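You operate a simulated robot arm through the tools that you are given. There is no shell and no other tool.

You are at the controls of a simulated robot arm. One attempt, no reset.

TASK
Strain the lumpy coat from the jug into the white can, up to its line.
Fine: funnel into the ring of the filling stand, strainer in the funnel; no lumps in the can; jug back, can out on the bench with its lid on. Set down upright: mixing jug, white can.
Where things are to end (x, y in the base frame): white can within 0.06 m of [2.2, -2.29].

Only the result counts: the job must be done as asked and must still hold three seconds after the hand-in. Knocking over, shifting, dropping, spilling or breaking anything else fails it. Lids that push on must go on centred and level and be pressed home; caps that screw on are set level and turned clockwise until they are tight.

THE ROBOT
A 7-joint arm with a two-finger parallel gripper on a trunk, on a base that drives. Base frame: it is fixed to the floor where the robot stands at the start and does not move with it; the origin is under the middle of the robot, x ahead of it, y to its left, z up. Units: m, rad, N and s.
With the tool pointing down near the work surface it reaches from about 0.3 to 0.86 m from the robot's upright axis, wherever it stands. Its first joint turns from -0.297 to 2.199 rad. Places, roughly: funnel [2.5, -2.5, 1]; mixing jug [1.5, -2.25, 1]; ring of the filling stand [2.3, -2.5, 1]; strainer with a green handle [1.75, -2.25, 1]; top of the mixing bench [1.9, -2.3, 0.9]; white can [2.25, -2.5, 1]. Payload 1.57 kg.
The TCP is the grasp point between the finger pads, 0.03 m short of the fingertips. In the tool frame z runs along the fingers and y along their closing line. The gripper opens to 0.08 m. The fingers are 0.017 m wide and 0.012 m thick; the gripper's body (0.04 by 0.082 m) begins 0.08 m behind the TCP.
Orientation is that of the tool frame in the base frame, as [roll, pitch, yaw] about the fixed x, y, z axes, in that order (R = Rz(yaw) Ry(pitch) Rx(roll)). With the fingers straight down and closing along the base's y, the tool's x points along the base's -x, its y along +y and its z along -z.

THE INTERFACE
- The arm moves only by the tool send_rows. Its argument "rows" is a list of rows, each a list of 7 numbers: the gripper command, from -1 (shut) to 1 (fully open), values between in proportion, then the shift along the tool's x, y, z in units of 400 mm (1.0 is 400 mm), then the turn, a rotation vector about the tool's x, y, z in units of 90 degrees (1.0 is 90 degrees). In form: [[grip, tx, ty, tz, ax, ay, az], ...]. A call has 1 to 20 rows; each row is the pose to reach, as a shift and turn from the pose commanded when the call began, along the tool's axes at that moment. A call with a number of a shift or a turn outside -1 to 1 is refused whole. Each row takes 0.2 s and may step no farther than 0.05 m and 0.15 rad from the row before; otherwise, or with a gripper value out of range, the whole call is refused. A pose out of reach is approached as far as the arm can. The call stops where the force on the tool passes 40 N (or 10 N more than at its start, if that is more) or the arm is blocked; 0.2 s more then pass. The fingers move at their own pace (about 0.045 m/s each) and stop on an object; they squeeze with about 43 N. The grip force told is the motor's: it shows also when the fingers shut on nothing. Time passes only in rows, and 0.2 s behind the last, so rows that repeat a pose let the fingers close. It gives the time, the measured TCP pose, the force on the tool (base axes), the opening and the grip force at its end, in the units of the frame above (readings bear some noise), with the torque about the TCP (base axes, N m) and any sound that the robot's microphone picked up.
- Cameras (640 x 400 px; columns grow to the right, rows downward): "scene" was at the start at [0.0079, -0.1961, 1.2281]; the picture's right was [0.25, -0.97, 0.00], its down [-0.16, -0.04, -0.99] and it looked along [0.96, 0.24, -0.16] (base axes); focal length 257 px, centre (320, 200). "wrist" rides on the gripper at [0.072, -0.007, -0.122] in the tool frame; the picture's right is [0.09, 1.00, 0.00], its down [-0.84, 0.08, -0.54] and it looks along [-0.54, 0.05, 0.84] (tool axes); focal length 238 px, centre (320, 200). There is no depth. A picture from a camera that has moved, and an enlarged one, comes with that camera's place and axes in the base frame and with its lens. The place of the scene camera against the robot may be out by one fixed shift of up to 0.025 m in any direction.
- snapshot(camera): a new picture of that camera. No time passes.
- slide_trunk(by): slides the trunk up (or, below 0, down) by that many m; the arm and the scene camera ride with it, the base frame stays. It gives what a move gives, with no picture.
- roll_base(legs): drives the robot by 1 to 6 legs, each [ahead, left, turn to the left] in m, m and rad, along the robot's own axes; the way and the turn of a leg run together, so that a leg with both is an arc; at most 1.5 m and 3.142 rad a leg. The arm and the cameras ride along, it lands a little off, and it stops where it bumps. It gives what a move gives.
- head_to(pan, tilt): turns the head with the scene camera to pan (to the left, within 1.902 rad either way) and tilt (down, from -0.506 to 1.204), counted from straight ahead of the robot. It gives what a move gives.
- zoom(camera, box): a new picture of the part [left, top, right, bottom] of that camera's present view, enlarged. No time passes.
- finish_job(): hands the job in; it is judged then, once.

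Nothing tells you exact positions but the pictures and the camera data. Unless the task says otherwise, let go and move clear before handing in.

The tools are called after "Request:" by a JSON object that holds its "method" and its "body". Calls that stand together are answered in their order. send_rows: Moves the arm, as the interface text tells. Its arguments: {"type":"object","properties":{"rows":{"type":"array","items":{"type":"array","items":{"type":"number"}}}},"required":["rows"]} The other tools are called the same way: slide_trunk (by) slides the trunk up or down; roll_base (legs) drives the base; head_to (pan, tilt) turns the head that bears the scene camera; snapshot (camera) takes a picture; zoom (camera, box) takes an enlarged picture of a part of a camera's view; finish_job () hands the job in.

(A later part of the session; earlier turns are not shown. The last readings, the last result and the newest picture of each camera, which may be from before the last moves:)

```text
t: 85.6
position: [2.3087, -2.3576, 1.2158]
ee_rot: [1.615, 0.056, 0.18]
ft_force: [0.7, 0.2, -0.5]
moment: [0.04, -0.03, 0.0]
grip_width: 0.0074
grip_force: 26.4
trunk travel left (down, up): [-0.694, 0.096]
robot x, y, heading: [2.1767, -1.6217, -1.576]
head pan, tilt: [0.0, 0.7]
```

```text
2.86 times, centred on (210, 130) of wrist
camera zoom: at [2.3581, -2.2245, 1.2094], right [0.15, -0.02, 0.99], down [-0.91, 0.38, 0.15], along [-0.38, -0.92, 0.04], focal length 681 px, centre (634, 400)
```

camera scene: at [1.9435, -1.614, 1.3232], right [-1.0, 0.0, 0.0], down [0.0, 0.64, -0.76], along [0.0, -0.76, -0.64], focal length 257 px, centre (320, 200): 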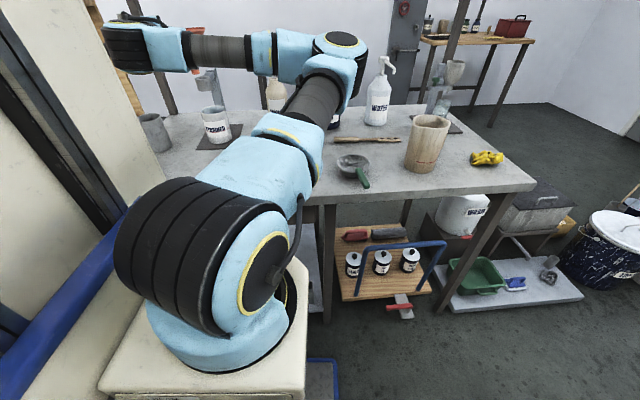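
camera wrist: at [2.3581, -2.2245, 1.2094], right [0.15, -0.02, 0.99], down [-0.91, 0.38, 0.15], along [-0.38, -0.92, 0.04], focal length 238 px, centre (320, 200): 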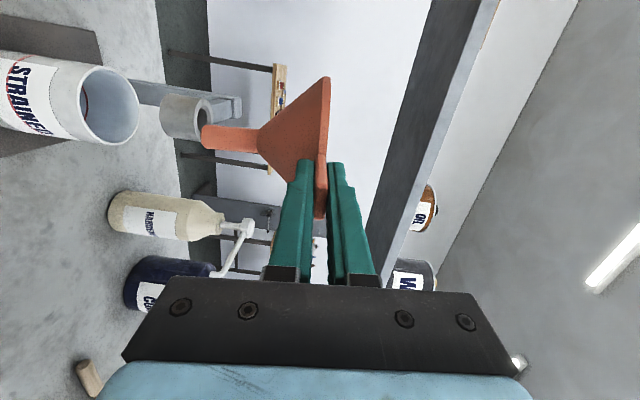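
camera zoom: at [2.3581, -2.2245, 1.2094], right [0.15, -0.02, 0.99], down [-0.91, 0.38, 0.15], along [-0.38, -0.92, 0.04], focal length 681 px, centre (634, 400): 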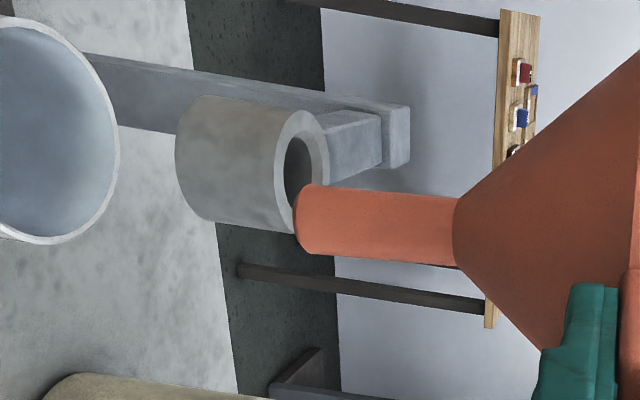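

Request:
{"method": "send_rows", "body": {"rows": [[-1, -0.003, 0, 0.03, 0, 0, 0], [-1, -0.006, 0.002, 0.06, 0, 0, 0], [-1, -0.009, 0.004, 0.09, 0, 0, 0], [-1, -0.012, 0.005, 0.12, 0, 0, 0], [-1, -0.0155, 0.006, 0.1555, 0, 0, 0], [-1, -0.0155, 0.006, 0.1555, 0, 0, 0]]}}

Request:
{"method": "snapshot", "body": {"camera": "wrist"}}

Request:
{"method": "zoom", "body": {"camera": "wrist", "box": [130, 60, 290, 200]}}

```text
t: 87.0
position: [2.3138, -2.4213, 1.2141]
ee_rot: [1.621, 0.059, 0.181]
ft_force: [-1.5, 0.8, -0.6]
moment: [0.06, -0.02, -0.02]
grip_width: 0.0073
grip_force: 26.6
trunk travel left (down, up): [-0.694, 0.096]
robot x, y, heading: [2.1737, -1.62, -1.579]
head pan, tilt: [0.0, 0.7]
```

```text
taken
camera wrist: at [2.3637, -2.2872, 1.2098], right [0.16, -0.02, 0.99], down [-0.91, 0.38, 0.15], along [-0.38, -0.93, 0.04], focal length 238 px, centre (320, 200)
```

wrist: 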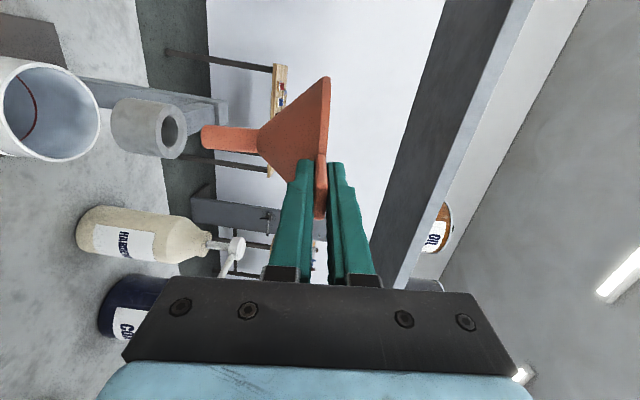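

```text
2.86 times, centred on (210, 130) of wrist
camera zoom: at [2.3637, -2.2872, 1.2098], right [0.16, -0.02, 0.99], down [-0.91, 0.38, 0.15], along [-0.38, -0.93, 0.04], focal length 681 px, centre (634, 400)
```

zoom: 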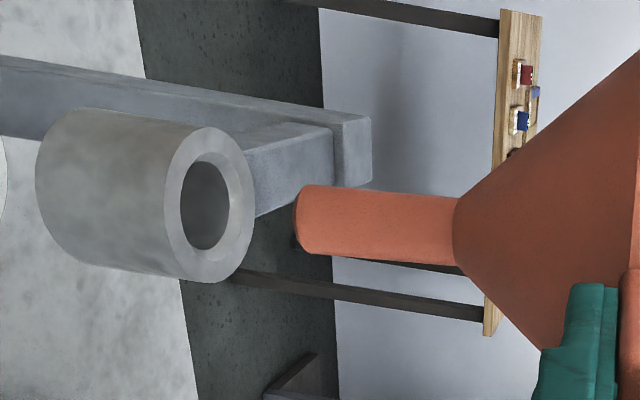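

Alignment is close: extending the spout axis to the ring needs about +2.5 mm in x. I'll apply it and go down along the spout axis in small steps.

Request:
{"method": "send_rows", "body": {"rows": [[-1, 0.006, 0, 0.001, 0, 0, 0], [-1, 0.006, -0.02, 0.001, 0, 0, 0], [-1, 0.006, -0.04, 0.001, 0, 0, 0], [-1, 0.006, -0.055, 0.001, 0, 0, 0], [-1, 0.006, -0.055, 0.001, 0, 0, 0]]}}

Request:
{"method": "zoom", "body": {"camera": "wrist", "box": [130, 60, 290, 200]}}

Request:
{"method": "zoom", "body": {"camera": "scene", "box": [150, 40, 270, 150]}}

```text
t: 88.2
position: [2.3126, -2.4188, 1.2076]
ee_rot: [1.632, 0.06, 0.182]
ft_force: [0.2, 0.1, -0.6]
moment: [0.03, 0.03, -0.04]
grip_width: 0.0074
grip_force: 26.4
out of reach, approached as far as the arm can: row 2, 3, 4, 5
trunk travel left (down, up): [-0.694, 0.096]
robot x, y, heading: [2.176, -1.6229, -1.573]
head pan, tilt: [0.0, 0.7]
```

```text
2.86 times, centred on (210, 130) of wrist
camera zoom: at [2.362, -2.2852, 1.2037], right [0.16, -0.03, 0.99], down [-0.91, 0.38, 0.16], along [-0.38, -0.93, 0.03], focal length 681 px, centre (634, 400)
```

zoom: 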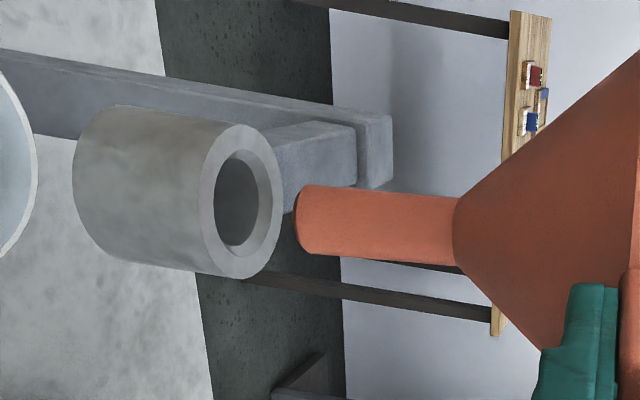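

```text
3.64 times, centred on (210, 95) of scene
camera zoom: at [1.9435, -1.614, 1.3232], right [-1.0, 0.0, 0.0], down [0.0, 0.64, -0.76], along [0.0, -0.76, -0.64], focal length 935 px, centre (720, 582)
```

zoom: 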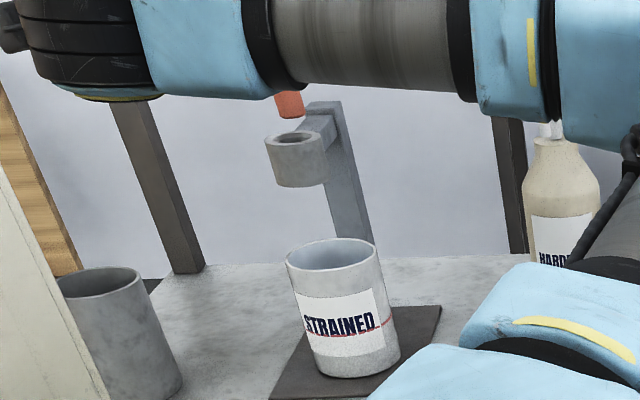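

Fine: I'll descend with the trunk instead (arm limit), after a 2 mm x correction.

Request:
{"method": "send_rows", "body": {"rows": [[-1, 0.005, 0, 0.001, 0, 0, 0], [-1, 0.005, 0, 0.001, 0, 0, 0]]}}

Request:
{"method": "slide_trunk", "body": {"by": -0.016}}

Request:
{"method": "zoom", "body": {"camera": "wrist", "box": [130, 60, 290, 200]}}

Request:
{"method": "zoom", "body": {"camera": "scene", "box": [190, 50, 250, 110]}}

```text
t: 88.8
position: [2.3141, -2.4179, 1.2106]
ee_rot: [1.626, 0.058, 0.18]
ft_force: [-0.4, 0.5, -0.9]
moment: [0.01, -0.02, 0.02]
grip_width: 0.0072
grip_force: 26.2
out of reach, approached as far as the arm can: row 1, 2
trunk travel left (down, up): [-0.694, 0.096]
robot x, y, heading: [2.174, -1.6226, -1.577]
head pan, tilt: [0.0, 0.7]
```

```text
t: 89.4
position: [2.3143, -2.4196, 1.195]
ee_rot: [1.627, 0.061, 0.181]
ft_force: [0.9, 0.4, -1.1]
moment: [0.09, 0.01, 0.02]
grip_width: 0.0075
grip_force: 26.3
trunk travel left (down, up): [-0.678, 0.112]
robot x, y, heading: [2.1756, -1.62, -1.577]
head pan, tilt: [0.0, 0.7]
```

```text
2.86 times, centred on (210, 130) of wrist
camera zoom: at [2.3637, -2.2856, 1.1911], right [0.16, -0.03, 0.99], down [-0.91, 0.38, 0.16], along [-0.38, -0.93, 0.03], focal length 681 px, centre (634, 400)
```

zoom: 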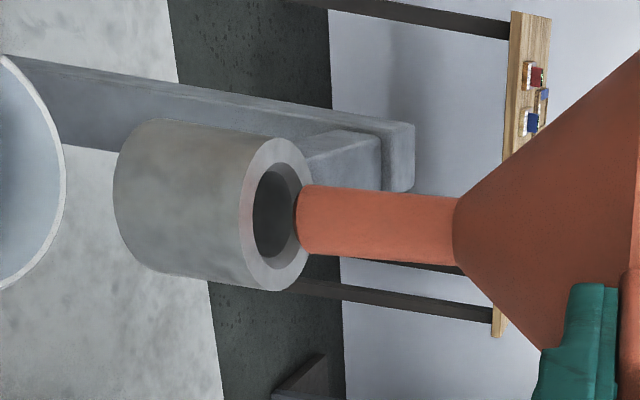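

```text
6.67 times, centred on (220, 80) of scene
camera zoom: at [1.9435, -1.614, 1.3071], right [-1.0, 0.0, 0.0], down [0.0, 0.64, -0.76], along [0.0, -0.76, -0.64], focal length 1714 px, centre (987, 1000)
```

zoom: 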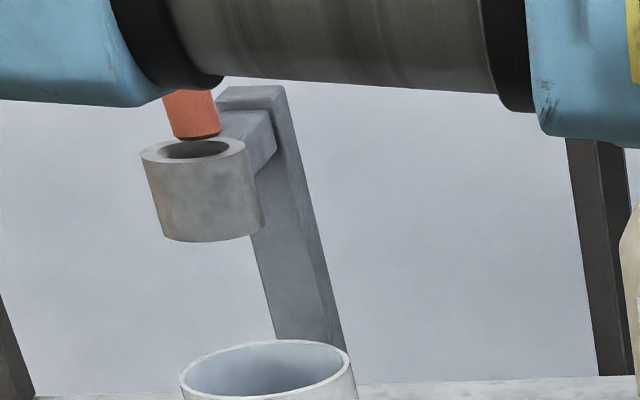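

Very close. I'll nudge +2 mm x, +1.5 mm y, and lower further.

Request:
{"method": "send_rows", "body": {"rows": [[-1, 0.0056, 0, -0.003, 0, 0, 0], [-1, 0.0056, 0, -0.003, 0, 0, 0]]}}

Request:
{"method": "slide_trunk", "body": {"by": -0.008}}

Request:
{"method": "zoom", "body": {"camera": "wrist", "box": [130, 60, 290, 200]}}

Request:
{"method": "zoom", "body": {"camera": "scene", "box": [190, 50, 250, 110]}}

```text
t: 90.0
position: [2.3159, -2.4176, 1.194]
ee_rot: [1.627, 0.06, 0.182]
ft_force: [0.0, 0.0, 0.2]
moment: [0.02, 0.0, -0.02]
grip_width: 0.0073
grip_force: 26.5
trunk travel left (down, up): [-0.678, 0.112]
robot x, y, heading: [2.1781, -1.6221, -1.577]
head pan, tilt: [0.0, 0.7]
```

```text
t: 90.6
position: [2.3149, -2.4155, 1.1899]
ee_rot: [1.621, 0.057, 0.181]
ft_force: [-1.4, 4.4, 16.6]
moment: [-1.06, -0.08, -0.01]
grip_width: 0.0077
grip_force: 26.5
trunk travel left (down, up): [-0.67, 0.12]
robot x, y, heading: [2.1762, -1.62, -1.572]
head pan, tilt: [0.0, 0.7]
```

```text
2.86 times, centred on (210, 130) of wrist
camera zoom: at [2.3654, -2.2824, 1.1856], right [0.16, -0.02, 0.99], down [-0.91, 0.38, 0.15], along [-0.38, -0.93, 0.04], focal length 681 px, centre (634, 400)
```

zoom: 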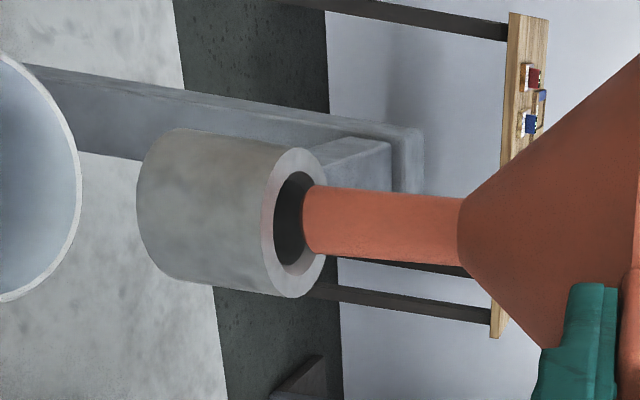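

```text
6.67 times, centred on (220, 80) of scene
camera zoom: at [1.9433, -1.613, 1.2994], right [-1.0, 0.0, 0.0], down [0.0, 0.64, -0.77], along [0.0, -0.77, -0.64], focal length 1714 px, centre (987, 1000)
```

zoom: 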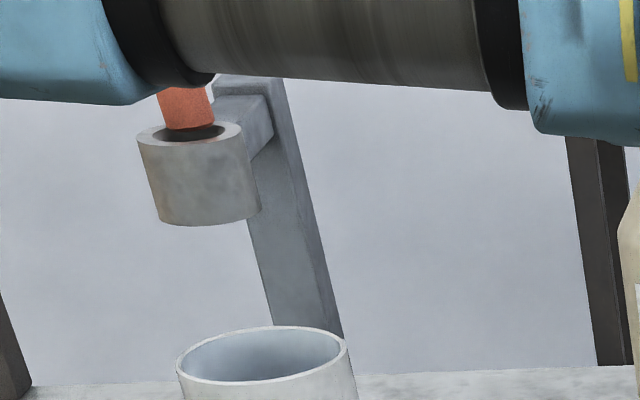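

The scene view shows the tip touching the rear of the ring: it needs ~6 mm toward me. Back up 8 mm, shift +y, and descend again.

Request:
{"method": "slide_trunk", "body": {"by": 0.008}}

Request:
{"method": "send_rows", "body": {"rows": [[-1, 0.0014, 0, -0.0075, 0, 0, 0], [-1, 0.0027, 0, -0.015, 0, 0, 0], [-1, 0.0027, 0, -0.015, 0, 0, 0]]}}

Request:
{"method": "zoom", "body": {"camera": "wrist", "box": [130, 60, 290, 200]}}

Request:
{"method": "zoom", "body": {"camera": "scene", "box": [190, 50, 250, 110]}}

```text
t: 91.1
position: [2.3153, -2.4178, 1.1929]
ee_rot: [1.632, 0.061, 0.18]
ft_force: [-0.5, -0.3, 0.1]
moment: [0.05, -0.01, -0.01]
grip_width: 0.0073
grip_force: 26.5
trunk travel left (down, up): [-0.678, 0.112]
robot x, y, heading: [2.1763, -1.6189, -1.576]
head pan, tilt: [0.0, 0.7]
```

```text
t: 91.9
position: [2.3158, -2.4103, 1.195]
ee_rot: [1.625, 0.06, 0.181]
ft_force: [-0.4, -0.1, -0.6]
moment: [0.03, 0.03, 0.0]
grip_width: 0.0074
grip_force: 26.1
trunk travel left (down, up): [-0.678, 0.112]
robot x, y, heading: [2.1742, -1.6201, -1.575]
head pan, tilt: [0.0, 0.7]
```

```text
2.86 times, centred on (210, 130) of wrist
camera zoom: at [2.3654, -2.2773, 1.1908], right [0.16, -0.03, 0.99], down [-0.91, 0.38, 0.16], along [-0.38, -0.93, 0.03], focal length 681 px, centre (634, 400)
```

zoom: 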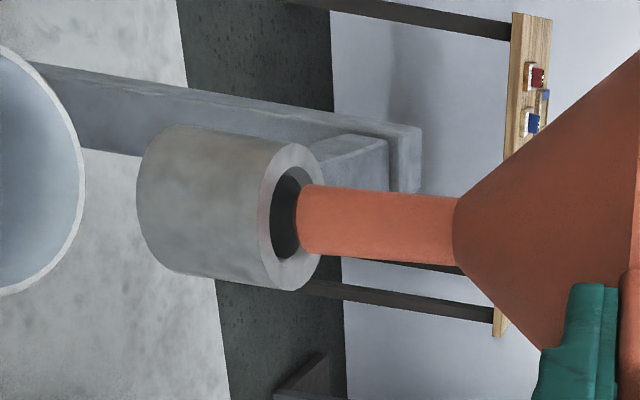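

```text
6.67 times, centred on (220, 80) of scene
camera zoom: at [1.9435, -1.614, 1.3072], right [-1.0, 0.0, 0.0], down [0.0, 0.64, -0.76], along [0.0, -0.76, -0.64], focal length 1714 px, centre (987, 1000)
```

zoom: 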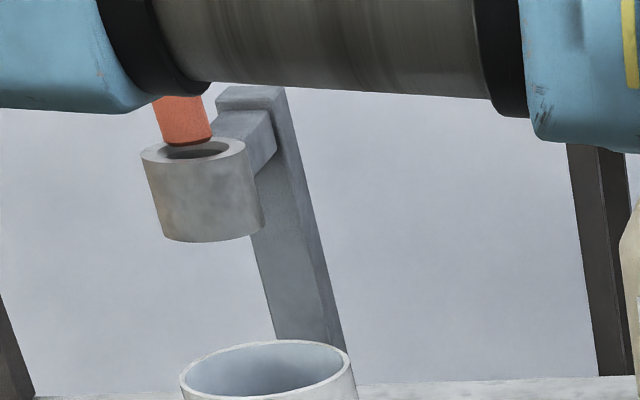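

Request:
{"method": "zoom", "body": {"camera": "scene", "box": [200, 58, 232, 82]}}

Request:
{"method": "zoom", "body": {"camera": "wrist", "box": [160, 90, 224, 140]}}

```text
16.00 times, centred on (216, 70) of scene
camera zoom: at [1.9435, -1.614, 1.3072], right [-1.0, 0.0, 0.0], down [0.0, 0.64, -0.76], along [0.0, -0.76, -0.64], focal length 4115 px, centre (1984, 2280)
```

zoom: 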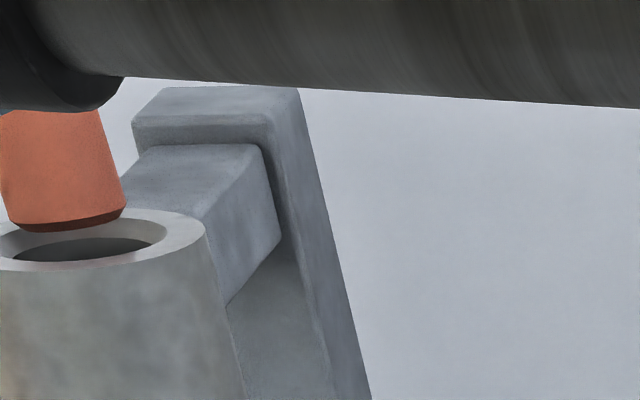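

```text
8.00 times, centred on (192, 115) of wrist
camera zoom: at [2.3654, -2.2773, 1.1908], right [0.16, -0.03, 0.99], down [-0.91, 0.38, 0.16], along [-0.38, -0.93, 0.03], focal length 1907 px, centre (1344, 880)
```

zoom: 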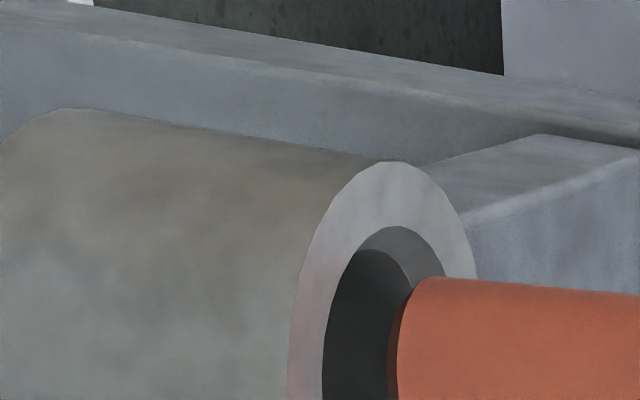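

Request:
{"method": "zoom", "body": {"camera": "scene", "box": [188, 58, 220, 80]}}

Request:
{"method": "zoom", "body": {"camera": "wrist", "box": [150, 88, 230, 138]}}

```text
16.00 times, centred on (204, 69) of scene
camera zoom: at [1.9435, -1.614, 1.3072], right [-1.0, 0.0, 0.0], down [0.0, 0.64, -0.76], along [0.0, -0.76, -0.64], focal length 4115 px, centre (2176, 2296)
```

zoom: 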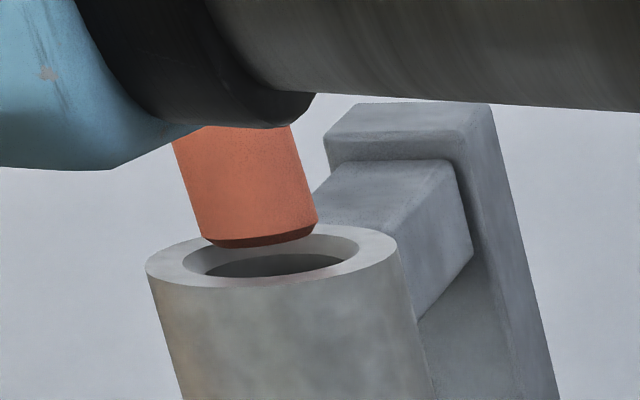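

```text
8.00 times, centred on (190, 113) of wrist
camera zoom: at [2.3654, -2.2773, 1.1908], right [0.16, -0.03, 0.99], down [-0.91, 0.38, 0.16], along [-0.38, -0.93, 0.03], focal length 1907 px, centre (1360, 896)
```

zoom: 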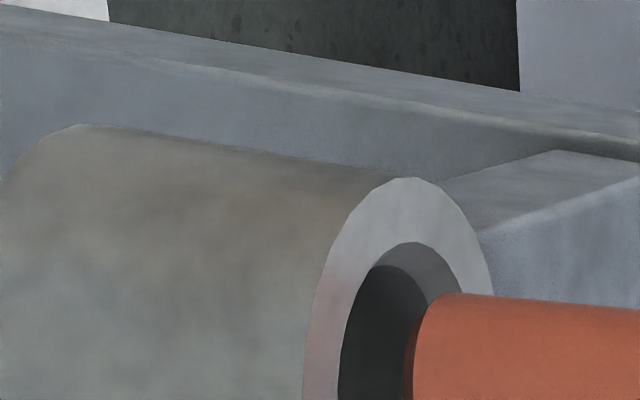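

At high zoom the tip will land within ~1 mm of the hole centre (the hole even has a chamfer). Descend.

Request:
{"method": "slide_trunk", "body": {"by": -0.014}}

Request:
{"method": "zoom", "body": {"camera": "scene", "box": [188, 52, 220, 74]}}

Request:
{"method": "zoom", "body": {"camera": "wrist", "box": [130, 60, 290, 200]}}

```text
t: 92.6
position: [2.3167, -2.4098, 1.1801]
ee_rot: [1.627, 0.06, 0.183]
ft_force: [1.0, -0.1, -1.2]
moment: [0.05, 0.0, -0.02]
grip_width: 0.0073
grip_force: 26.3
trunk travel left (down, up): [-0.664, 0.126]
robot x, y, heading: [2.1768, -1.6234, -1.574]
head pan, tilt: [0.0, 0.7]
```

```text
16.00 times, centred on (204, 63) of scene
camera zoom: at [1.9435, -1.614, 1.2931], right [-1.0, 0.0, 0.0], down [0.0, 0.64, -0.76], along [0.0, -0.76, -0.64], focal length 4115 px, centre (2176, 2392)
```

zoom: 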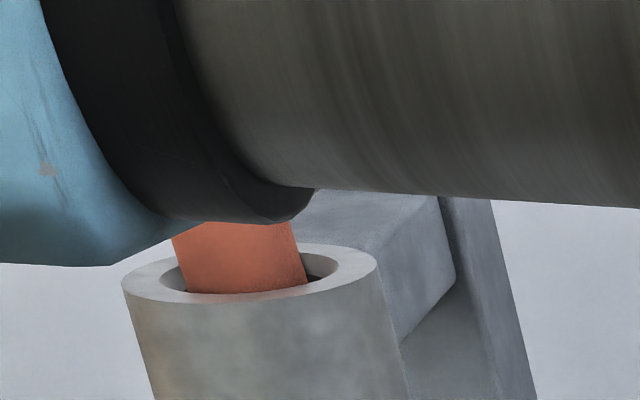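

```text
2.86 times, centred on (210, 130) of wrist
camera zoom: at [2.3654, -2.2773, 1.1768], right [0.16, -0.03, 0.99], down [-0.91, 0.38, 0.16], along [-0.38, -0.93, 0.03], focal length 681 px, centre (634, 400)
```

zoom: 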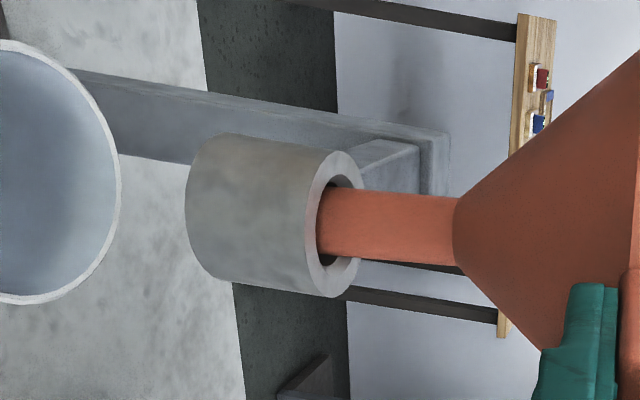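

The spout is in the ring with no contact force. Continue down in steps with small corrections for the 4° lean.

Request:
{"method": "slide_trunk", "body": {"by": -0.015}}

Request:
{"method": "send_rows", "body": {"rows": [[-1, -0.003, 0, -0.0025, 0, 0, 0], [-1, -0.003, 0, -0.0025, 0, 0, 0]]}}

Request:
{"method": "zoom", "body": {"camera": "wrist", "box": [130, 60, 290, 200]}}

```text
t: 93.2
position: [2.3159, -2.4112, 1.1652]
ee_rot: [1.626, 0.06, 0.182]
ft_force: [0.2, 0.2, -0.5]
moment: [0.04, 0.03, 0.03]
grip_width: 0.0074
grip_force: 26.5
trunk travel left (down, up): [-0.649, 0.141]
robot x, y, heading: [2.1759, -1.6206, -1.573]
head pan, tilt: [0.0, 0.7]
```

```text
t: 93.8
position: [2.3146, -2.4089, 1.1669]
ee_rot: [1.626, 0.06, 0.181]
ft_force: [0.4, -0.1, -1.0]
moment: [0.03, 0.03, -0.02]
grip_width: 0.0072
grip_force: 27.3
trunk travel left (down, up): [-0.649, 0.141]
robot x, y, heading: [2.1763, -1.6213, -1.569]
head pan, tilt: [0.0, 0.7]
```

```text
2.86 times, centred on (210, 130) of wrist
camera zoom: at [2.3642, -2.2767, 1.1621], right [0.16, -0.03, 0.99], down [-0.91, 0.38, 0.16], along [-0.38, -0.93, 0.03], focal length 681 px, centre (634, 400)
```

zoom: 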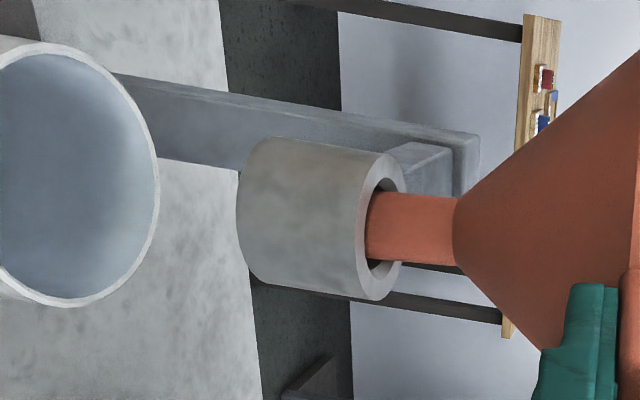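

Request:
{"method": "slide_trunk", "body": {"by": -0.018}}

Request:
{"method": "send_rows", "body": {"rows": [[-1, -0.003, 0, -0.001, 0, 0, 0], [-1, -0.003, 0, -0.001, 0, 0, 0]]}}

Request:
{"method": "zoom", "body": {"camera": "wrist", "box": [130, 60, 290, 200]}}

```text
t: 94.4
position: [2.3146, -2.4101, 1.148]
ee_rot: [1.627, 0.059, 0.181]
ft_force: [-0.2, 0.3, 0.1]
moment: [0.0, 0.0, -0.04]
grip_width: 0.0071
grip_force: 26.6
trunk travel left (down, up): [-0.631, 0.159]
robot x, y, heading: [2.1738, -1.6205, -1.575]
head pan, tilt: [0.0, 0.7]
```

```text
t: 95.0
position: [2.314, -2.4107, 1.1476]
ee_rot: [1.626, 0.06, 0.182]
ft_force: [0.6, 0.6, -0.5]
moment: [0.06, -0.01, 0.0]
grip_width: 0.0071
grip_force: 26.3
trunk travel left (down, up): [-0.631, 0.159]
robot x, y, heading: [2.1755, -1.6217, -1.573]
head pan, tilt: [0.0, 0.7]
```

```text
2.86 times, centred on (210, 130) of wrist
camera zoom: at [2.3629, -2.2767, 1.1439], right [0.16, -0.03, 0.99], down [-0.91, 0.38, 0.16], along [-0.38, -0.93, 0.03], focal length 681 px, centre (634, 400)
```

zoom: 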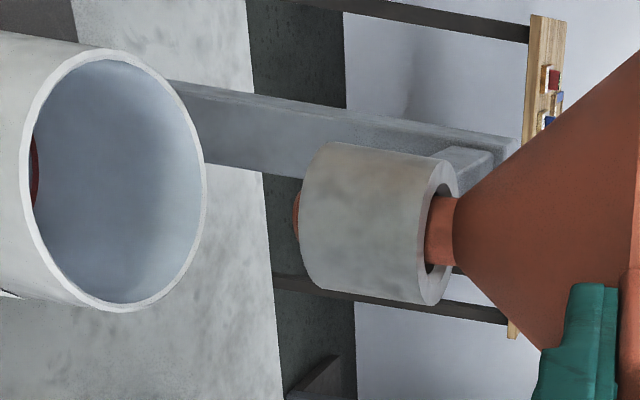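

Request:
{"method": "slide_trunk", "body": {"by": -0.008}}

Request:
{"method": "slide_trunk", "body": {"by": -0.003}}

Request:
{"method": "zoom", "body": {"camera": "wrist", "box": [130, 60, 290, 200]}}

```text
t: 95.6
position: [2.313, -2.4102, 1.1392]
ee_rot: [1.626, 0.061, 0.182]
ft_force: [1.2, -0.5, -1.0]
moment: [0.05, -0.02, 0.0]
grip_width: 0.007
grip_force: 26.5
trunk travel left (down, up): [-0.623, 0.167]
robot x, y, heading: [2.1745, -1.617, -1.572]
head pan, tilt: [0.0, 0.7]
```

```text
t: 96.1
position: [2.3126, -2.4093, 1.1366]
ee_rot: [1.624, 0.059, 0.181]
ft_force: [-1.0, 2.4, 3.2]
moment: [-0.19, 0.0, -0.09]
grip_width: 0.0073
grip_force: 26.6
trunk travel left (down, up): [-0.62, 0.17]
robot x, y, heading: [2.1737, -1.6192, -1.572]
head pan, tilt: [0.0, 0.7]
```

```text
2.86 times, centred on (210, 130) of wrist
camera zoom: at [2.3628, -2.2764, 1.1335], right [0.16, -0.03, 0.99], down [-0.91, 0.38, 0.16], along [-0.38, -0.93, 0.04], focal length 681 px, centre (634, 400)
```

zoom: 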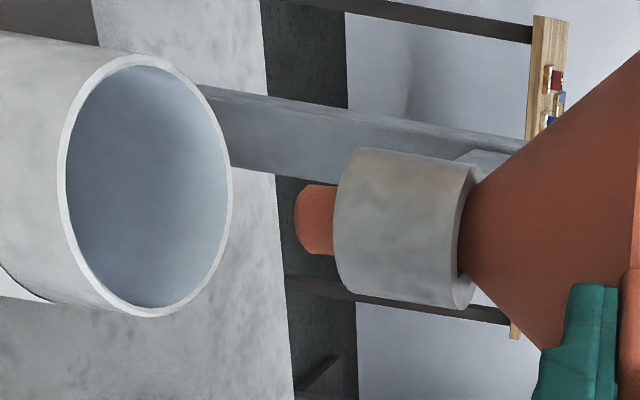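

The cone is touching the ring. One more millimetre or two, then release.

Request:
{"method": "slide_trunk", "body": {"by": -0.002}}

Request:
{"method": "send_rows", "body": {"rows": [[-0.7, 0, 0, 0, 0, 0, 0], [-0.6, 0, 0, 0, 0, 0, 0], [-0.5, 0, 0, 0, 0, 0, 0], [-0.4, 0, 0, 0, 0, 0, 0], [-0.4, 0, 0, 0, 0, 0, 0]]}}

Request:
{"method": "snapshot", "body": {"camera": "wrist"}}

Request:
{"method": "snapshot", "body": {"camera": "scene"}}

```text
t: 96.7
position: [2.3125, -2.4094, 1.1367]
ee_rot: [1.624, 0.058, 0.182]
ft_force: [-2.3, 6.9, 9.3]
moment: [-0.64, -0.04, -0.15]
grip_width: 0.0073
grip_force: 25.8
trunk travel left (down, up): [-0.618, 0.172]
robot x, y, heading: [2.1764, -1.6205, -1.574]
head pan, tilt: [0.0, 0.7]
```

```text
t: 97.8
position: [2.3132, -2.4111, 1.1352]
ee_rot: [1.626, 0.059, 0.182]
ft_force: [-0.4, 0.2, -0.8]
moment: [0.02, 0.01, 0.01]
grip_width: 0.0241
grip_force: 0.1
trunk travel left (down, up): [-0.618, 0.172]
robot x, y, heading: [2.1771, -1.6209, -1.577]
head pan, tilt: [0.0, 0.7]
```

```text
taken
camera wrist: at [2.3629, -2.2767, 1.1309], right [0.16, -0.03, 0.99], down [-0.91, 0.38, 0.16], along [-0.38, -0.93, 0.03], focal length 238 px, centre (320, 200)
```

wrist: 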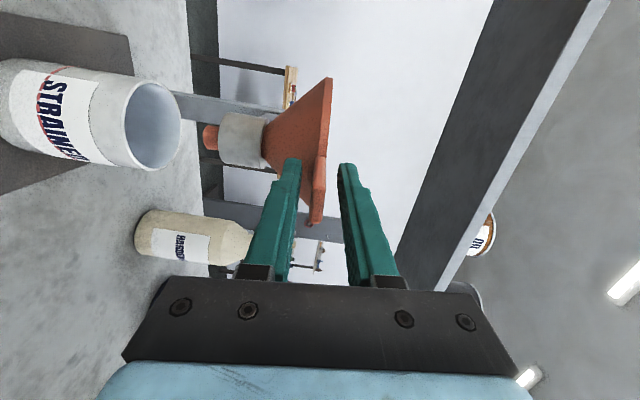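

```text
taken
camera scene: at [1.9435, -1.614, 1.2472], right [-1.0, 0.0, 0.0], down [0.0, 0.64, -0.76], along [0.0, -0.76, -0.64], focal length 257 px, centre (320, 200)
```

scene: 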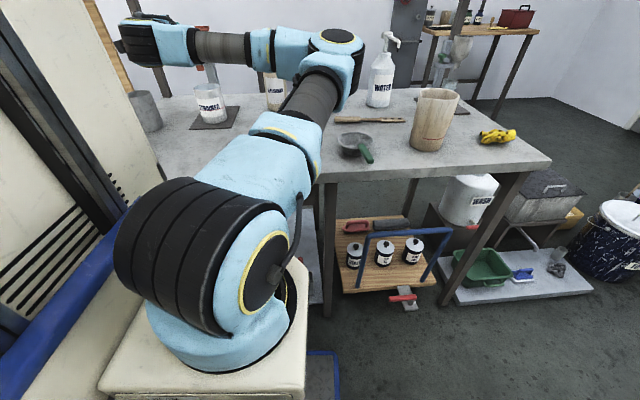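

Funnel is seated. Open further and back out.

Request:
{"method": "send_rows", "body": {"rows": [[0.1, 0, 0, 0, 0, 0, 0], [0.1, 0, 0, 0, 0, 0, 0], [0.1, 0, 0, -0.04, 0, 0, 0], [0.1, 0, 0, -0.08, 0, 0, 0], [0.2, 0, 0, -0.16, 0, 0, 0], [0.2, 0, 0, -0.25, 0, 0, 0], [0.2, 0, 0, -0.35, 0, 0, 0], [0.2, 0, 0, -0.45, 0, 0, 0]]}}

Request:
{"method": "snapshot", "body": {"camera": "wrist"}}

Request:
{"method": "snapshot", "body": {"camera": "scene"}}

```text
t: 99.8
position: [2.267, -2.2618, 1.1354]
ee_rot: [1.655, 0.05, 0.116]
ft_force: [0.1, -0.7, 0.3]
moment: [-0.04, 0.01, 0.0]
grip_width: 0.0483
grip_force: 0.1
trunk travel left (down, up): [-0.618, 0.172]
robot x, y, heading: [2.1768, -1.62, -1.578]
head pan, tilt: [0.0, 0.7]
stopped in row 8: the arm was blocked; the commanded pose is now the measured one
```

```text
taken
camera wrist: at [2.3261, -2.1324, 1.1355], right [0.15, -0.07, 0.99], down [-0.89, 0.43, 0.16], along [-0.44, -0.9, 0.0], focal length 238 px, centre (320, 200)
```

wrist: 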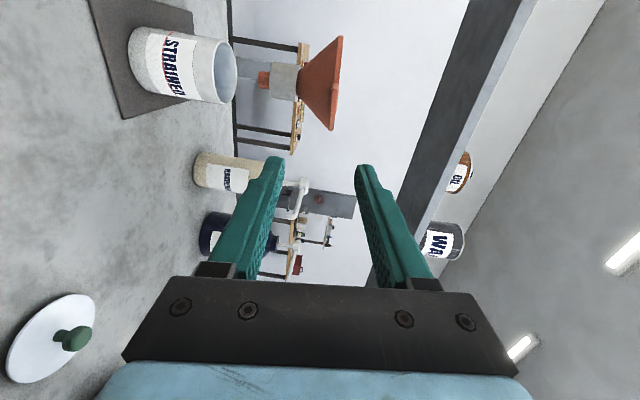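

```text
taken
camera scene: at [1.9432, -1.62, 1.246], right [-1.0, 0.0, 0.0], down [0.0, 0.65, -0.76], along [0.0, -0.76, -0.65], focal length 257 px, centre (320, 200)
```

scene: 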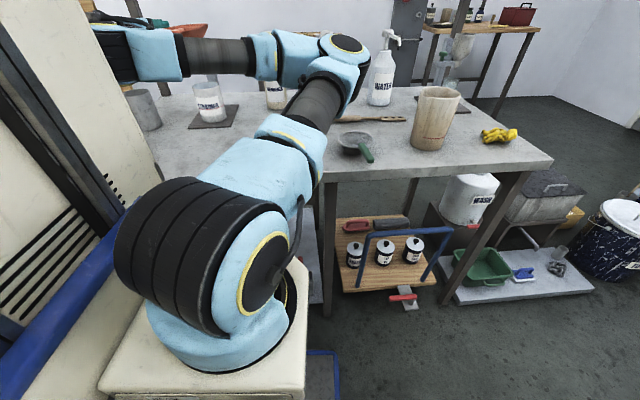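

Request:
{"method": "zoom", "body": {"camera": "wrist", "box": [120, 20, 360, 160]}}

```text
2.67 times, centred on (240, 90) of wrist
camera zoom: at [2.3261, -2.1324, 1.1355], right [0.15, -0.07, 0.99], down [-0.89, 0.43, 0.16], along [-0.44, -0.9, 0.0], focal length 636 px, centre (533, 493)
```

zoom: 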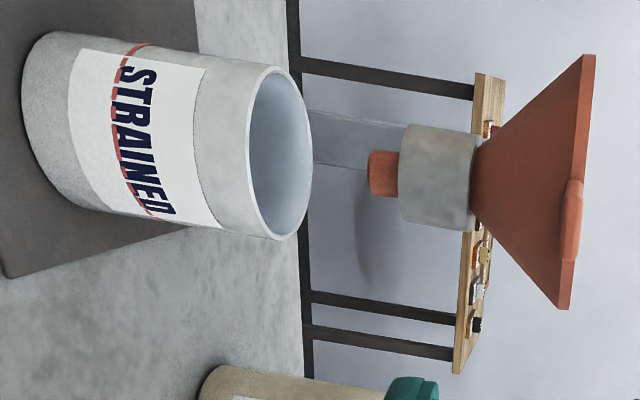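

The funnel sits level in the ring, with the spout above the can. Next I raise the trunk, back off a little, and undo the roll and pitch to return to a tool-down posture.

Request:
{"method": "slide_trunk", "body": {"by": 0.17}}

Request:
{"method": "roll_base", "body": {"legs": [[-0.25, 0, 0]]}}

Request:
{"method": "send_rows", "body": {"rows": [[1, 0, 0, 0, 0, 0, -0.09], [1, 0, 0, 0, 0, 0, -0.18], [1, 0, 0, 0, 0, 0, -0.27], [1, 0, 0, 0, 0, 0, -0.36], [1, 0, 0, 0, 0, 0, -0.45], [1, 0, 0, 0, 0, 0, -0.54], [1, 0, 0, 0, 0, 0, -0.63], [1, 0, 0, 0, 0, 0, -0.72], [1, 0, 0, 0, 0, 0, -0.81], [1, 0, 0, 0, 0, 0, -0.9], [1, 0, 0, 0, 0, 0, -0.96]]}}

Request:
{"method": "snapshot", "body": {"camera": "scene"}}

```text
t: 101.8
position: [2.2699, -2.2615, 1.3057]
ee_rot: [1.654, 0.05, 0.122]
ft_force: [0.2, -0.2, 0.0]
moment: [0.03, -0.02, -0.02]
grip_width: 0.048
grip_force: 0.0
trunk travel left (down, up): [-0.788, 0.002]
robot x, y, heading: [2.1748, -1.6178, -1.574]
head pan, tilt: [0.0, 0.7]
```

```text
t: 103.6
position: [2.2706, -2.0159, 1.3074]
ee_rot: [1.653, 0.049, 0.116]
ft_force: [-0.1, -0.4, 0.8]
moment: [0.01, -0.03, 0.0]
grip_width: 0.0481
grip_force: 0.0
trunk travel left (down, up): [-0.788, 0.002]
robot x, y, heading: [2.1785, -1.3715, -1.576]
head pan, tilt: [0.0, 0.7]
```

```text
t: 106.0
position: [2.2702, -2.0154, 1.3131]
ee_rot: [2.9, 1.494, 1.437]
ft_force: [-0.2, 0.2, 0.3]
moment: [0.0, -0.01, 0.04]
grip_width: 0.0799
grip_force: 0.0
trunk travel left (down, up): [-0.788, 0.002]
robot x, y, heading: [2.179, -1.3737, -1.573]
head pan, tilt: [0.0, 0.7]
```

```text
taken
camera scene: at [1.945, -1.3722, 1.4175], right [-1.0, 0.0, 0.0], down [0.0, 0.65, -0.76], along [0.0, -0.76, -0.65], focal length 257 px, centre (320, 200)
```

scene: 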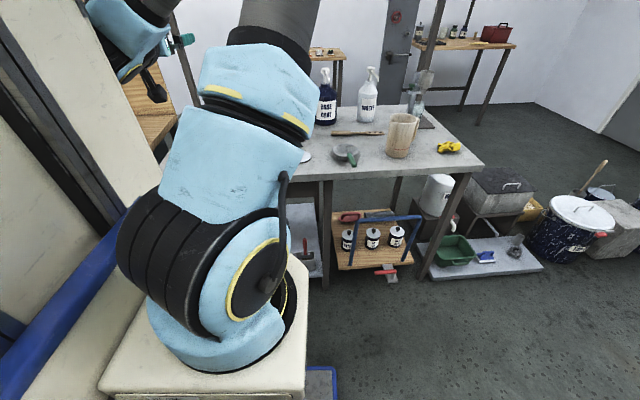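

Request:
{"method": "send_rows", "body": {"rows": [[1, 0, 0, 0, 0, 0.09, 0], [1, 0, 0, 0, 0, 0.18, 0], [1, 0, 0, 0, 0, 0.27, 0], [1, 0, 0, 0, 0, 0.36, 0], [1, 0, 0, 0, 0, 0.45, 0], [1, 0, 0, 0, 0, 0.54, 0], [1, 0, 0, 0, 0, 0.63, 0], [1, 0, 0, 0, 0, 0.72, 0], [1, 0, 0, 0, 0, 0.81, 0], [1, 0, 0, 0, 0, 0.9, 0], [1, 0, 0, 0, 0, 0.95, 0]]}}

Request:
{"method": "roll_base", "body": {"legs": [[0.1, -0.4, 0]]}}

Request:
{"method": "snapshot", "body": {"camera": "wrist"}}

Request:
{"method": "snapshot", "body": {"camera": "scene"}}

```text
t: 108.4
position: [2.2703, -2.0087, 1.3125]
ee_rot: [3.126, 0.002, 1.684]
ft_force: [-0.5, -0.3, -0.2]
moment: [-0.01, -0.02, 0.01]
grip_width: 0.08
grip_force: 0.0
trunk travel left (down, up): [-0.788, 0.002]
robot x, y, heading: [2.1791, -1.3718, -1.576]
head pan, tilt: [0.0, 0.7]
```

```text
t: 110.9
position: [1.8738, -2.1093, 1.3119]
ee_rot: [3.128, 0.003, 1.681]
ft_force: [-0.2, -0.1, 0.1]
moment: [-0.02, 0.01, 0.0]
grip_width: 0.0798
grip_force: 0.0
trunk travel left (down, up): [-0.788, 0.002]
robot x, y, heading: [1.7781, -1.4727, -1.582]
head pan, tilt: [0.0, 0.7]
```

```text
taken
camera wrist: at [1.859, -2.0379, 1.4339], right [0.98, 0.2, 0.01], down [0.16, -0.82, 0.55], along [0.12, -0.53, -0.84], focal length 238 px, centre (320, 200)
```

wrist: 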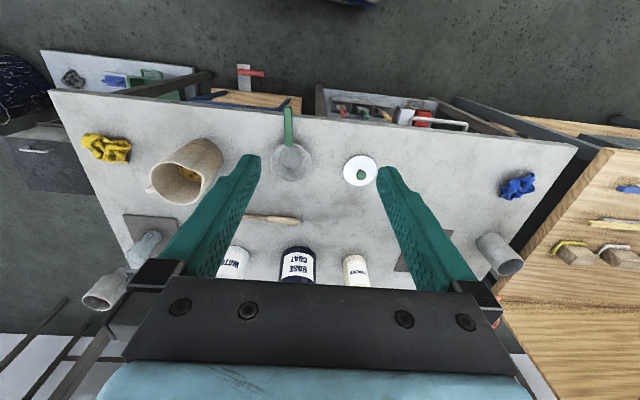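

```text
taken
camera scene: at [1.5498, -1.4675, 1.4172], right [-1.0, 0.01, 0.0], down [0.0, 0.64, -0.76], along [0.0, -0.76, -0.64], focal length 257 px, centre (320, 200)
```

scene: 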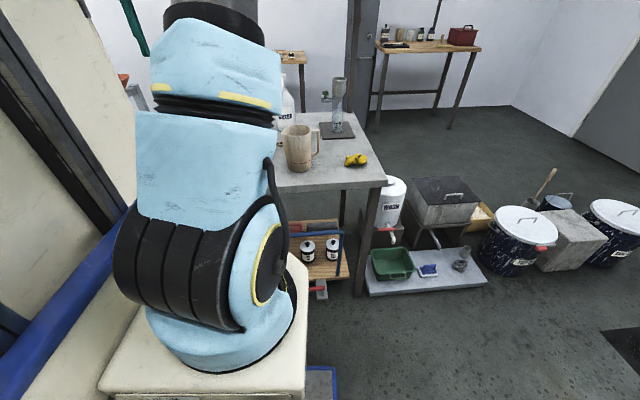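

Request:
{"method": "zoom", "body": {"camera": "wrist", "box": [60, 90, 400, 240]}}

Request:
{"method": "zoom", "body": {"camera": "wrist", "box": [130, 110, 250, 220]}}

Request:
{"method": "zoom", "body": {"camera": "scene", "box": [270, 70, 380, 190]}}

```text
1.88 times, centred on (230, 165) of wrist
camera zoom: at [1.859, -2.0379, 1.4339], right [0.98, 0.2, 0.01], down [0.16, -0.82, 0.55], along [0.12, -0.53, -0.84], focal length 449 px, centre (489, 266)
```

zoom: 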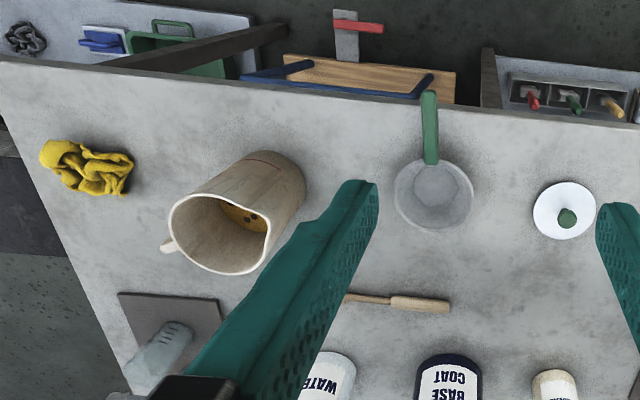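

```text
3.64 times, centred on (190, 165) of wrist
camera zoom: at [1.859, -2.0379, 1.4339], right [0.98, 0.2, 0.01], down [0.16, -0.82, 0.55], along [0.12, -0.53, -0.84], focal length 867 px, centre (793, 327)
```

zoom: 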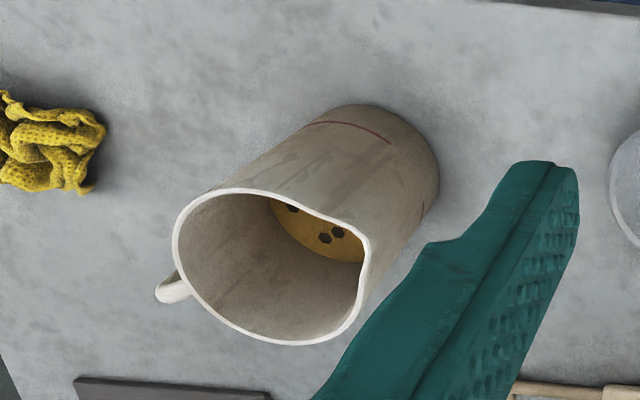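

```text
3.33 times, centred on (325, 130) of scene
camera zoom: at [1.5498, -1.4675, 1.4172], right [-1.0, 0.01, 0.0], down [0.0, 0.64, -0.76], along [0.0, -0.76, -0.64], focal length 857 px, centre (303, 433)
```

zoom: 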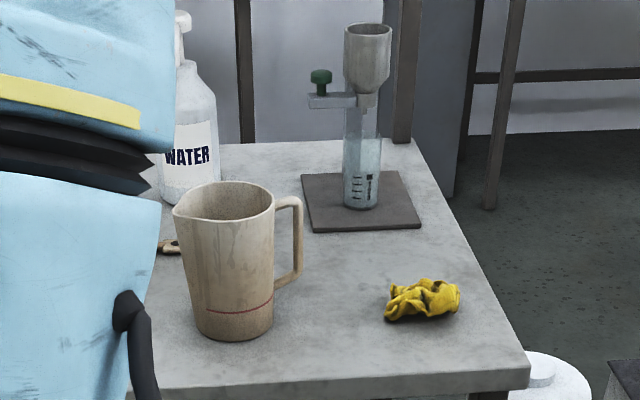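

The jug (spout toward +x, handle toward -x) holds an amber coat with dark lumps; the strainer's bowl is at about (1.840, -2.282), handle pointing toward me. I'll move over the strainer handle for a closer look.

Request:
{"method": "send_rows", "body": {"rows": [[1, -0.028, -0.025, 0.096, 0, 0, 0], [1, -0.056, -0.05, 0.192, 0, 0, 0], [1, -0.084, -0.075, 0.288, 0, 0, 0], [1, -0.112, -0.1, 0.384, 0, 0, 0], [1, -0.139, -0.1255, 0.48, 0.009, 0, -0.02]]}}

Request:
{"method": "snapshot", "body": {"camera": "wrist"}}

Request:
{"method": "zoom", "body": {"camera": "wrist", "box": [240, 80, 400, 240]}}

```text
t: 112.1
position: [1.8359, -2.1709, 1.1178]
ee_rot: [-3.141, 0.003, 1.715]
ft_force: [-0.6, 0.3, 0.5]
moment: [-0.03, 0.0, 0.03]
grip_width: 0.0799
grip_force: 0.0
trunk travel left (down, up): [-0.788, 0.002]
robot x, y, heading: [1.7817, -1.4751, -1.576]
head pan, tilt: [0.0, 0.7]
```

```text
taken
camera wrist: at [1.8203, -2.0998, 1.2403], right [0.97, 0.23, 0.0], down [0.2, -0.81, 0.55], along [0.13, -0.53, -0.84], focal length 238 px, centre (320, 200)
```

wrist: 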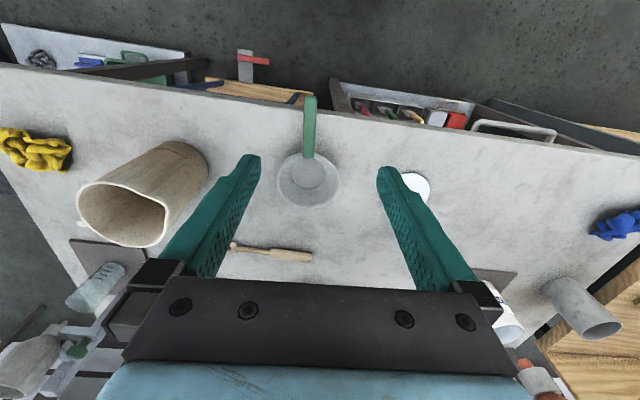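

```text
2.50 times, centred on (320, 160) of wrist
camera zoom: at [1.8203, -2.0998, 1.2403], right [0.97, 0.23, 0.0], down [0.2, -0.81, 0.55], along [0.13, -0.53, -0.84], focal length 596 px, centre (320, 300)
```

zoom: 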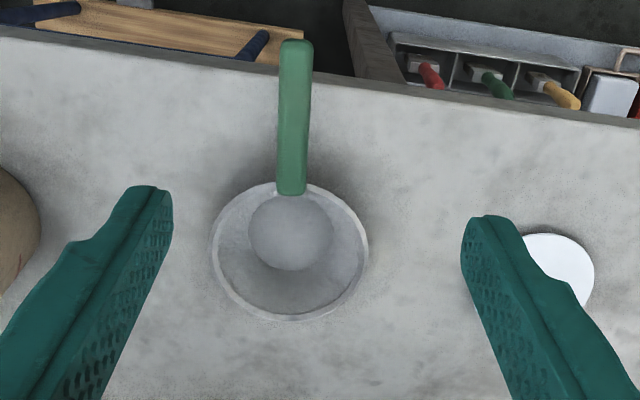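

Request:
{"method": "send_rows", "body": {"rows": [[1, -0.03, -0.01, 0.1, 0, 0, 0], [1, -0.06, -0.02, 0.2, 0, 0, 0], [1, -0.082, -0.027, 0.3, 0, 0, 0], [1, -0.082, -0.027, 0.37, 0, 0, 0]]}}

Request:
{"method": "snapshot", "body": {"camera": "wrist"}}

```text
t: 113.1
position: [1.8298, -2.2059, 0.9702]
ee_rot: [-3.141, 0.004, 1.713]
ft_force: [0.3, 0.3, 0.1]
moment: [0.0, 0.02, -0.01]
grip_width: 0.0798
grip_force: 0.0
trunk travel left (down, up): [-0.788, 0.002]
robot x, y, heading: [1.7795, -1.4713, -1.574]
head pan, tilt: [0.0, 0.7]
```

```text
taken
camera wrist: at [1.8133, -2.1346, 1.0922], right [0.97, 0.23, 0.0], down [0.2, -0.82, 0.55], along [0.13, -0.53, -0.84], focal length 238 px, centre (320, 200)
```

wrist: 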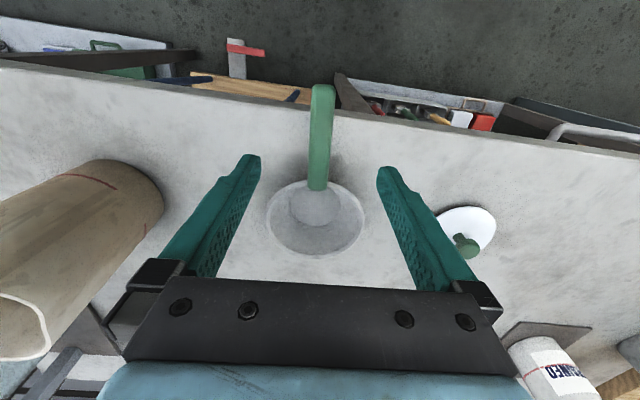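

Request:
{"method": "send_rows", "body": {"rows": [[1, 0, 0.0, 0.05, 0, 0, 0], [1, 0, 0.0, 0.097, 0, 0, 0], [0, 0, 0, 0.097, 0, 0, 0], [-1, 0, 0, 0.097, 0, 0, 0], [-1, 0, 0, 0.097, 0, 0, 0], [-1, 0, 0, 0.097, 0, 0, 0], [-1, 0, 0, 0.097, 0, 0, 0]]}}

Request:
{"method": "snapshot", "body": {"camera": "wrist"}}

```text
t: 114.7
position: [1.829, -2.2061, 0.9324]
ee_rot: [3.141, 0.003, 1.715]
ft_force: [0.1, 0.0, 0.1]
moment: [-0.01, -0.01, 0.04]
grip_width: 0.017
grip_force: 24.8
trunk travel left (down, up): [-0.788, 0.002]
robot x, y, heading: [1.783, -1.4751, -1.571]
head pan, tilt: [0.0, 0.7]
```

```text
taken
camera wrist: at [1.8121, -2.1339, 1.0547], right [0.97, 0.23, 0.0], down [0.2, -0.82, 0.54], along [0.13, -0.53, -0.84], focal length 238 px, centre (320, 200)
```

wrist: 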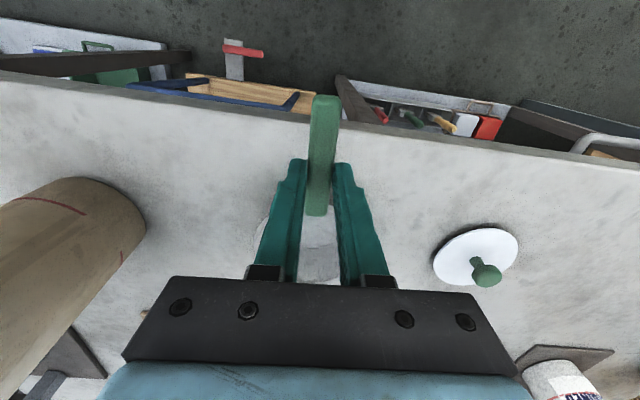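

Handle gripped. Lift it and check how it hangs.

Request:
{"method": "send_rows", "body": {"rows": [[-1, 0, 0, -0.05, 0, 0, 0], [-1, 0, 0, -0.15, 0, 0, 0], [-1, 0, 0, -0.25, 0, 0, 0], [-1, 0, 0, -0.35, 0, 0, 0], [-1, 0, 0, -0.45, 0, 0, 0], [-1, 0, 0, -0.55, 0, 0, 0], [-1, 0, 0, -0.65, 0, 0, 0], [-1, 0, 0, -0.75, 0, 0, 0], [-1, 0, 0, -0.82, 0, 0, 0]]}}

Request:
{"method": "snapshot", "body": {"camera": "wrist"}}

Request:
{"method": "zoom", "body": {"camera": "wrist", "box": [220, 80, 420, 300]}}

```text
t: 116.7
position: [1.8275, -2.203, 1.2612]
ee_rot: [3.141, 0.004, 1.715]
ft_force: [0.4, -0.3, -1.4]
moment: [0.06, -0.01, 0.01]
grip_width: 0.0172
grip_force: 32.0
trunk travel left (down, up): [-0.788, 0.002]
robot x, y, heading: [1.7819, -1.4745, -1.578]
head pan, tilt: [0.0, 0.7]
```

```text
taken
camera wrist: at [1.8113, -2.1324, 1.3825], right [0.97, 0.23, 0.0], down [0.2, -0.82, 0.54], along [0.13, -0.53, -0.84], focal length 238 px, centre (320, 200)
```

wrist: 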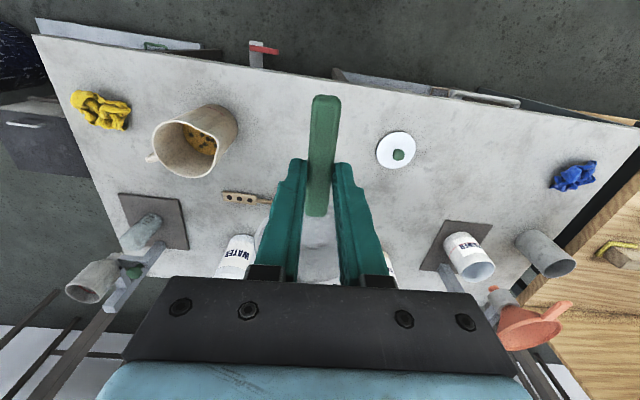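

```text
1.82 times, centred on (320, 190) of wrist
camera zoom: at [1.8113, -2.1324, 1.3825], right [0.97, 0.23, 0.0], down [0.2, -0.82, 0.54], along [0.13, -0.53, -0.84], focal length 433 px, centre (320, 218)
```

zoom: 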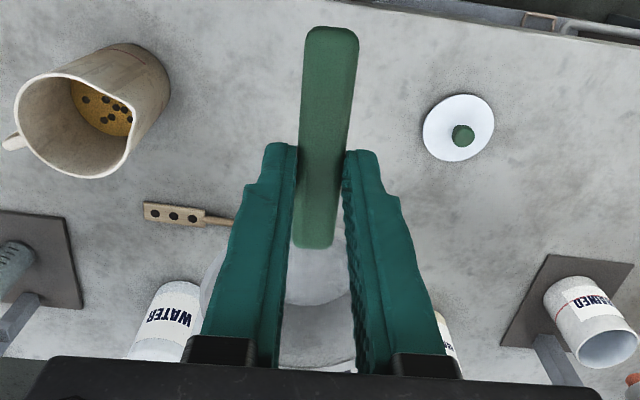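

Strainer hangs level. Drive over in front of the funnel.

Request:
{"method": "roll_base", "body": {"legs": [[0, 0.47, 0], [0.07, 0, 0]]}}

Request:
{"method": "snapshot", "body": {"camera": "wrist"}}

Request:
{"method": "snapshot", "body": {"camera": "scene"}}

```text
t: 120.1
position: [2.2893, -2.2733, 1.2609]
ee_rot: [-3.14, 0.004, 1.715]
ft_force: [0.2, 0.3, -0.4]
moment: [0.05, 0.02, 0.0]
grip_width: 0.0171
grip_force: 32.4
trunk travel left (down, up): [-0.788, 0.002]
robot x, y, heading: [2.2391, -1.5482, -1.572]
head pan, tilt: [0.0, 0.7]
```

```text
taken
camera wrist: at [2.273, -2.2027, 1.3822], right [0.97, 0.23, 0.0], down [0.2, -0.82, 0.54], along [0.13, -0.53, -0.84], focal length 238 px, centre (320, 200)
```

wrist: 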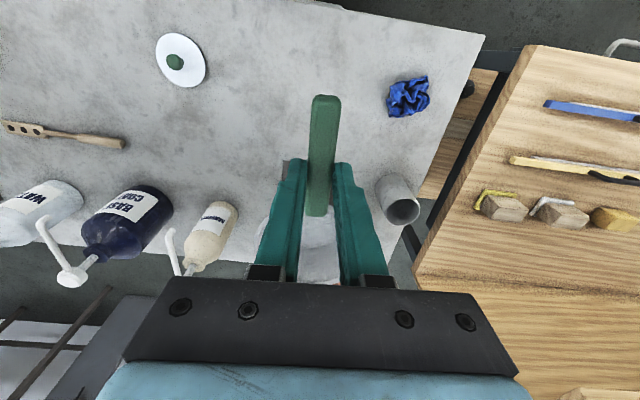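

```text
taken
camera scene: at [2.0107, -1.5383, 1.4172], right [-1.0, 0.0, 0.0], down [0.0, 0.64, -0.77], along [0.0, -0.77, -0.64], focal length 257 px, centre (320, 200)
```

scene: 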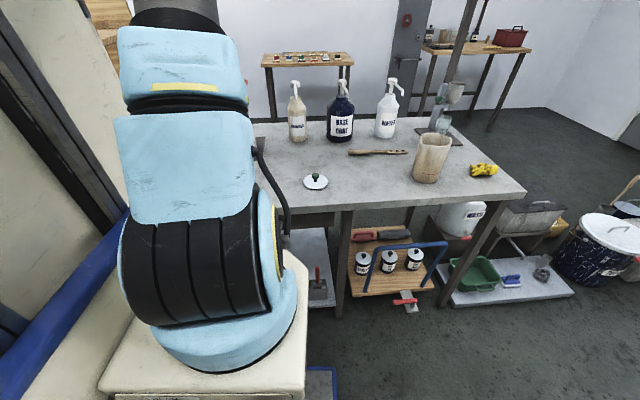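

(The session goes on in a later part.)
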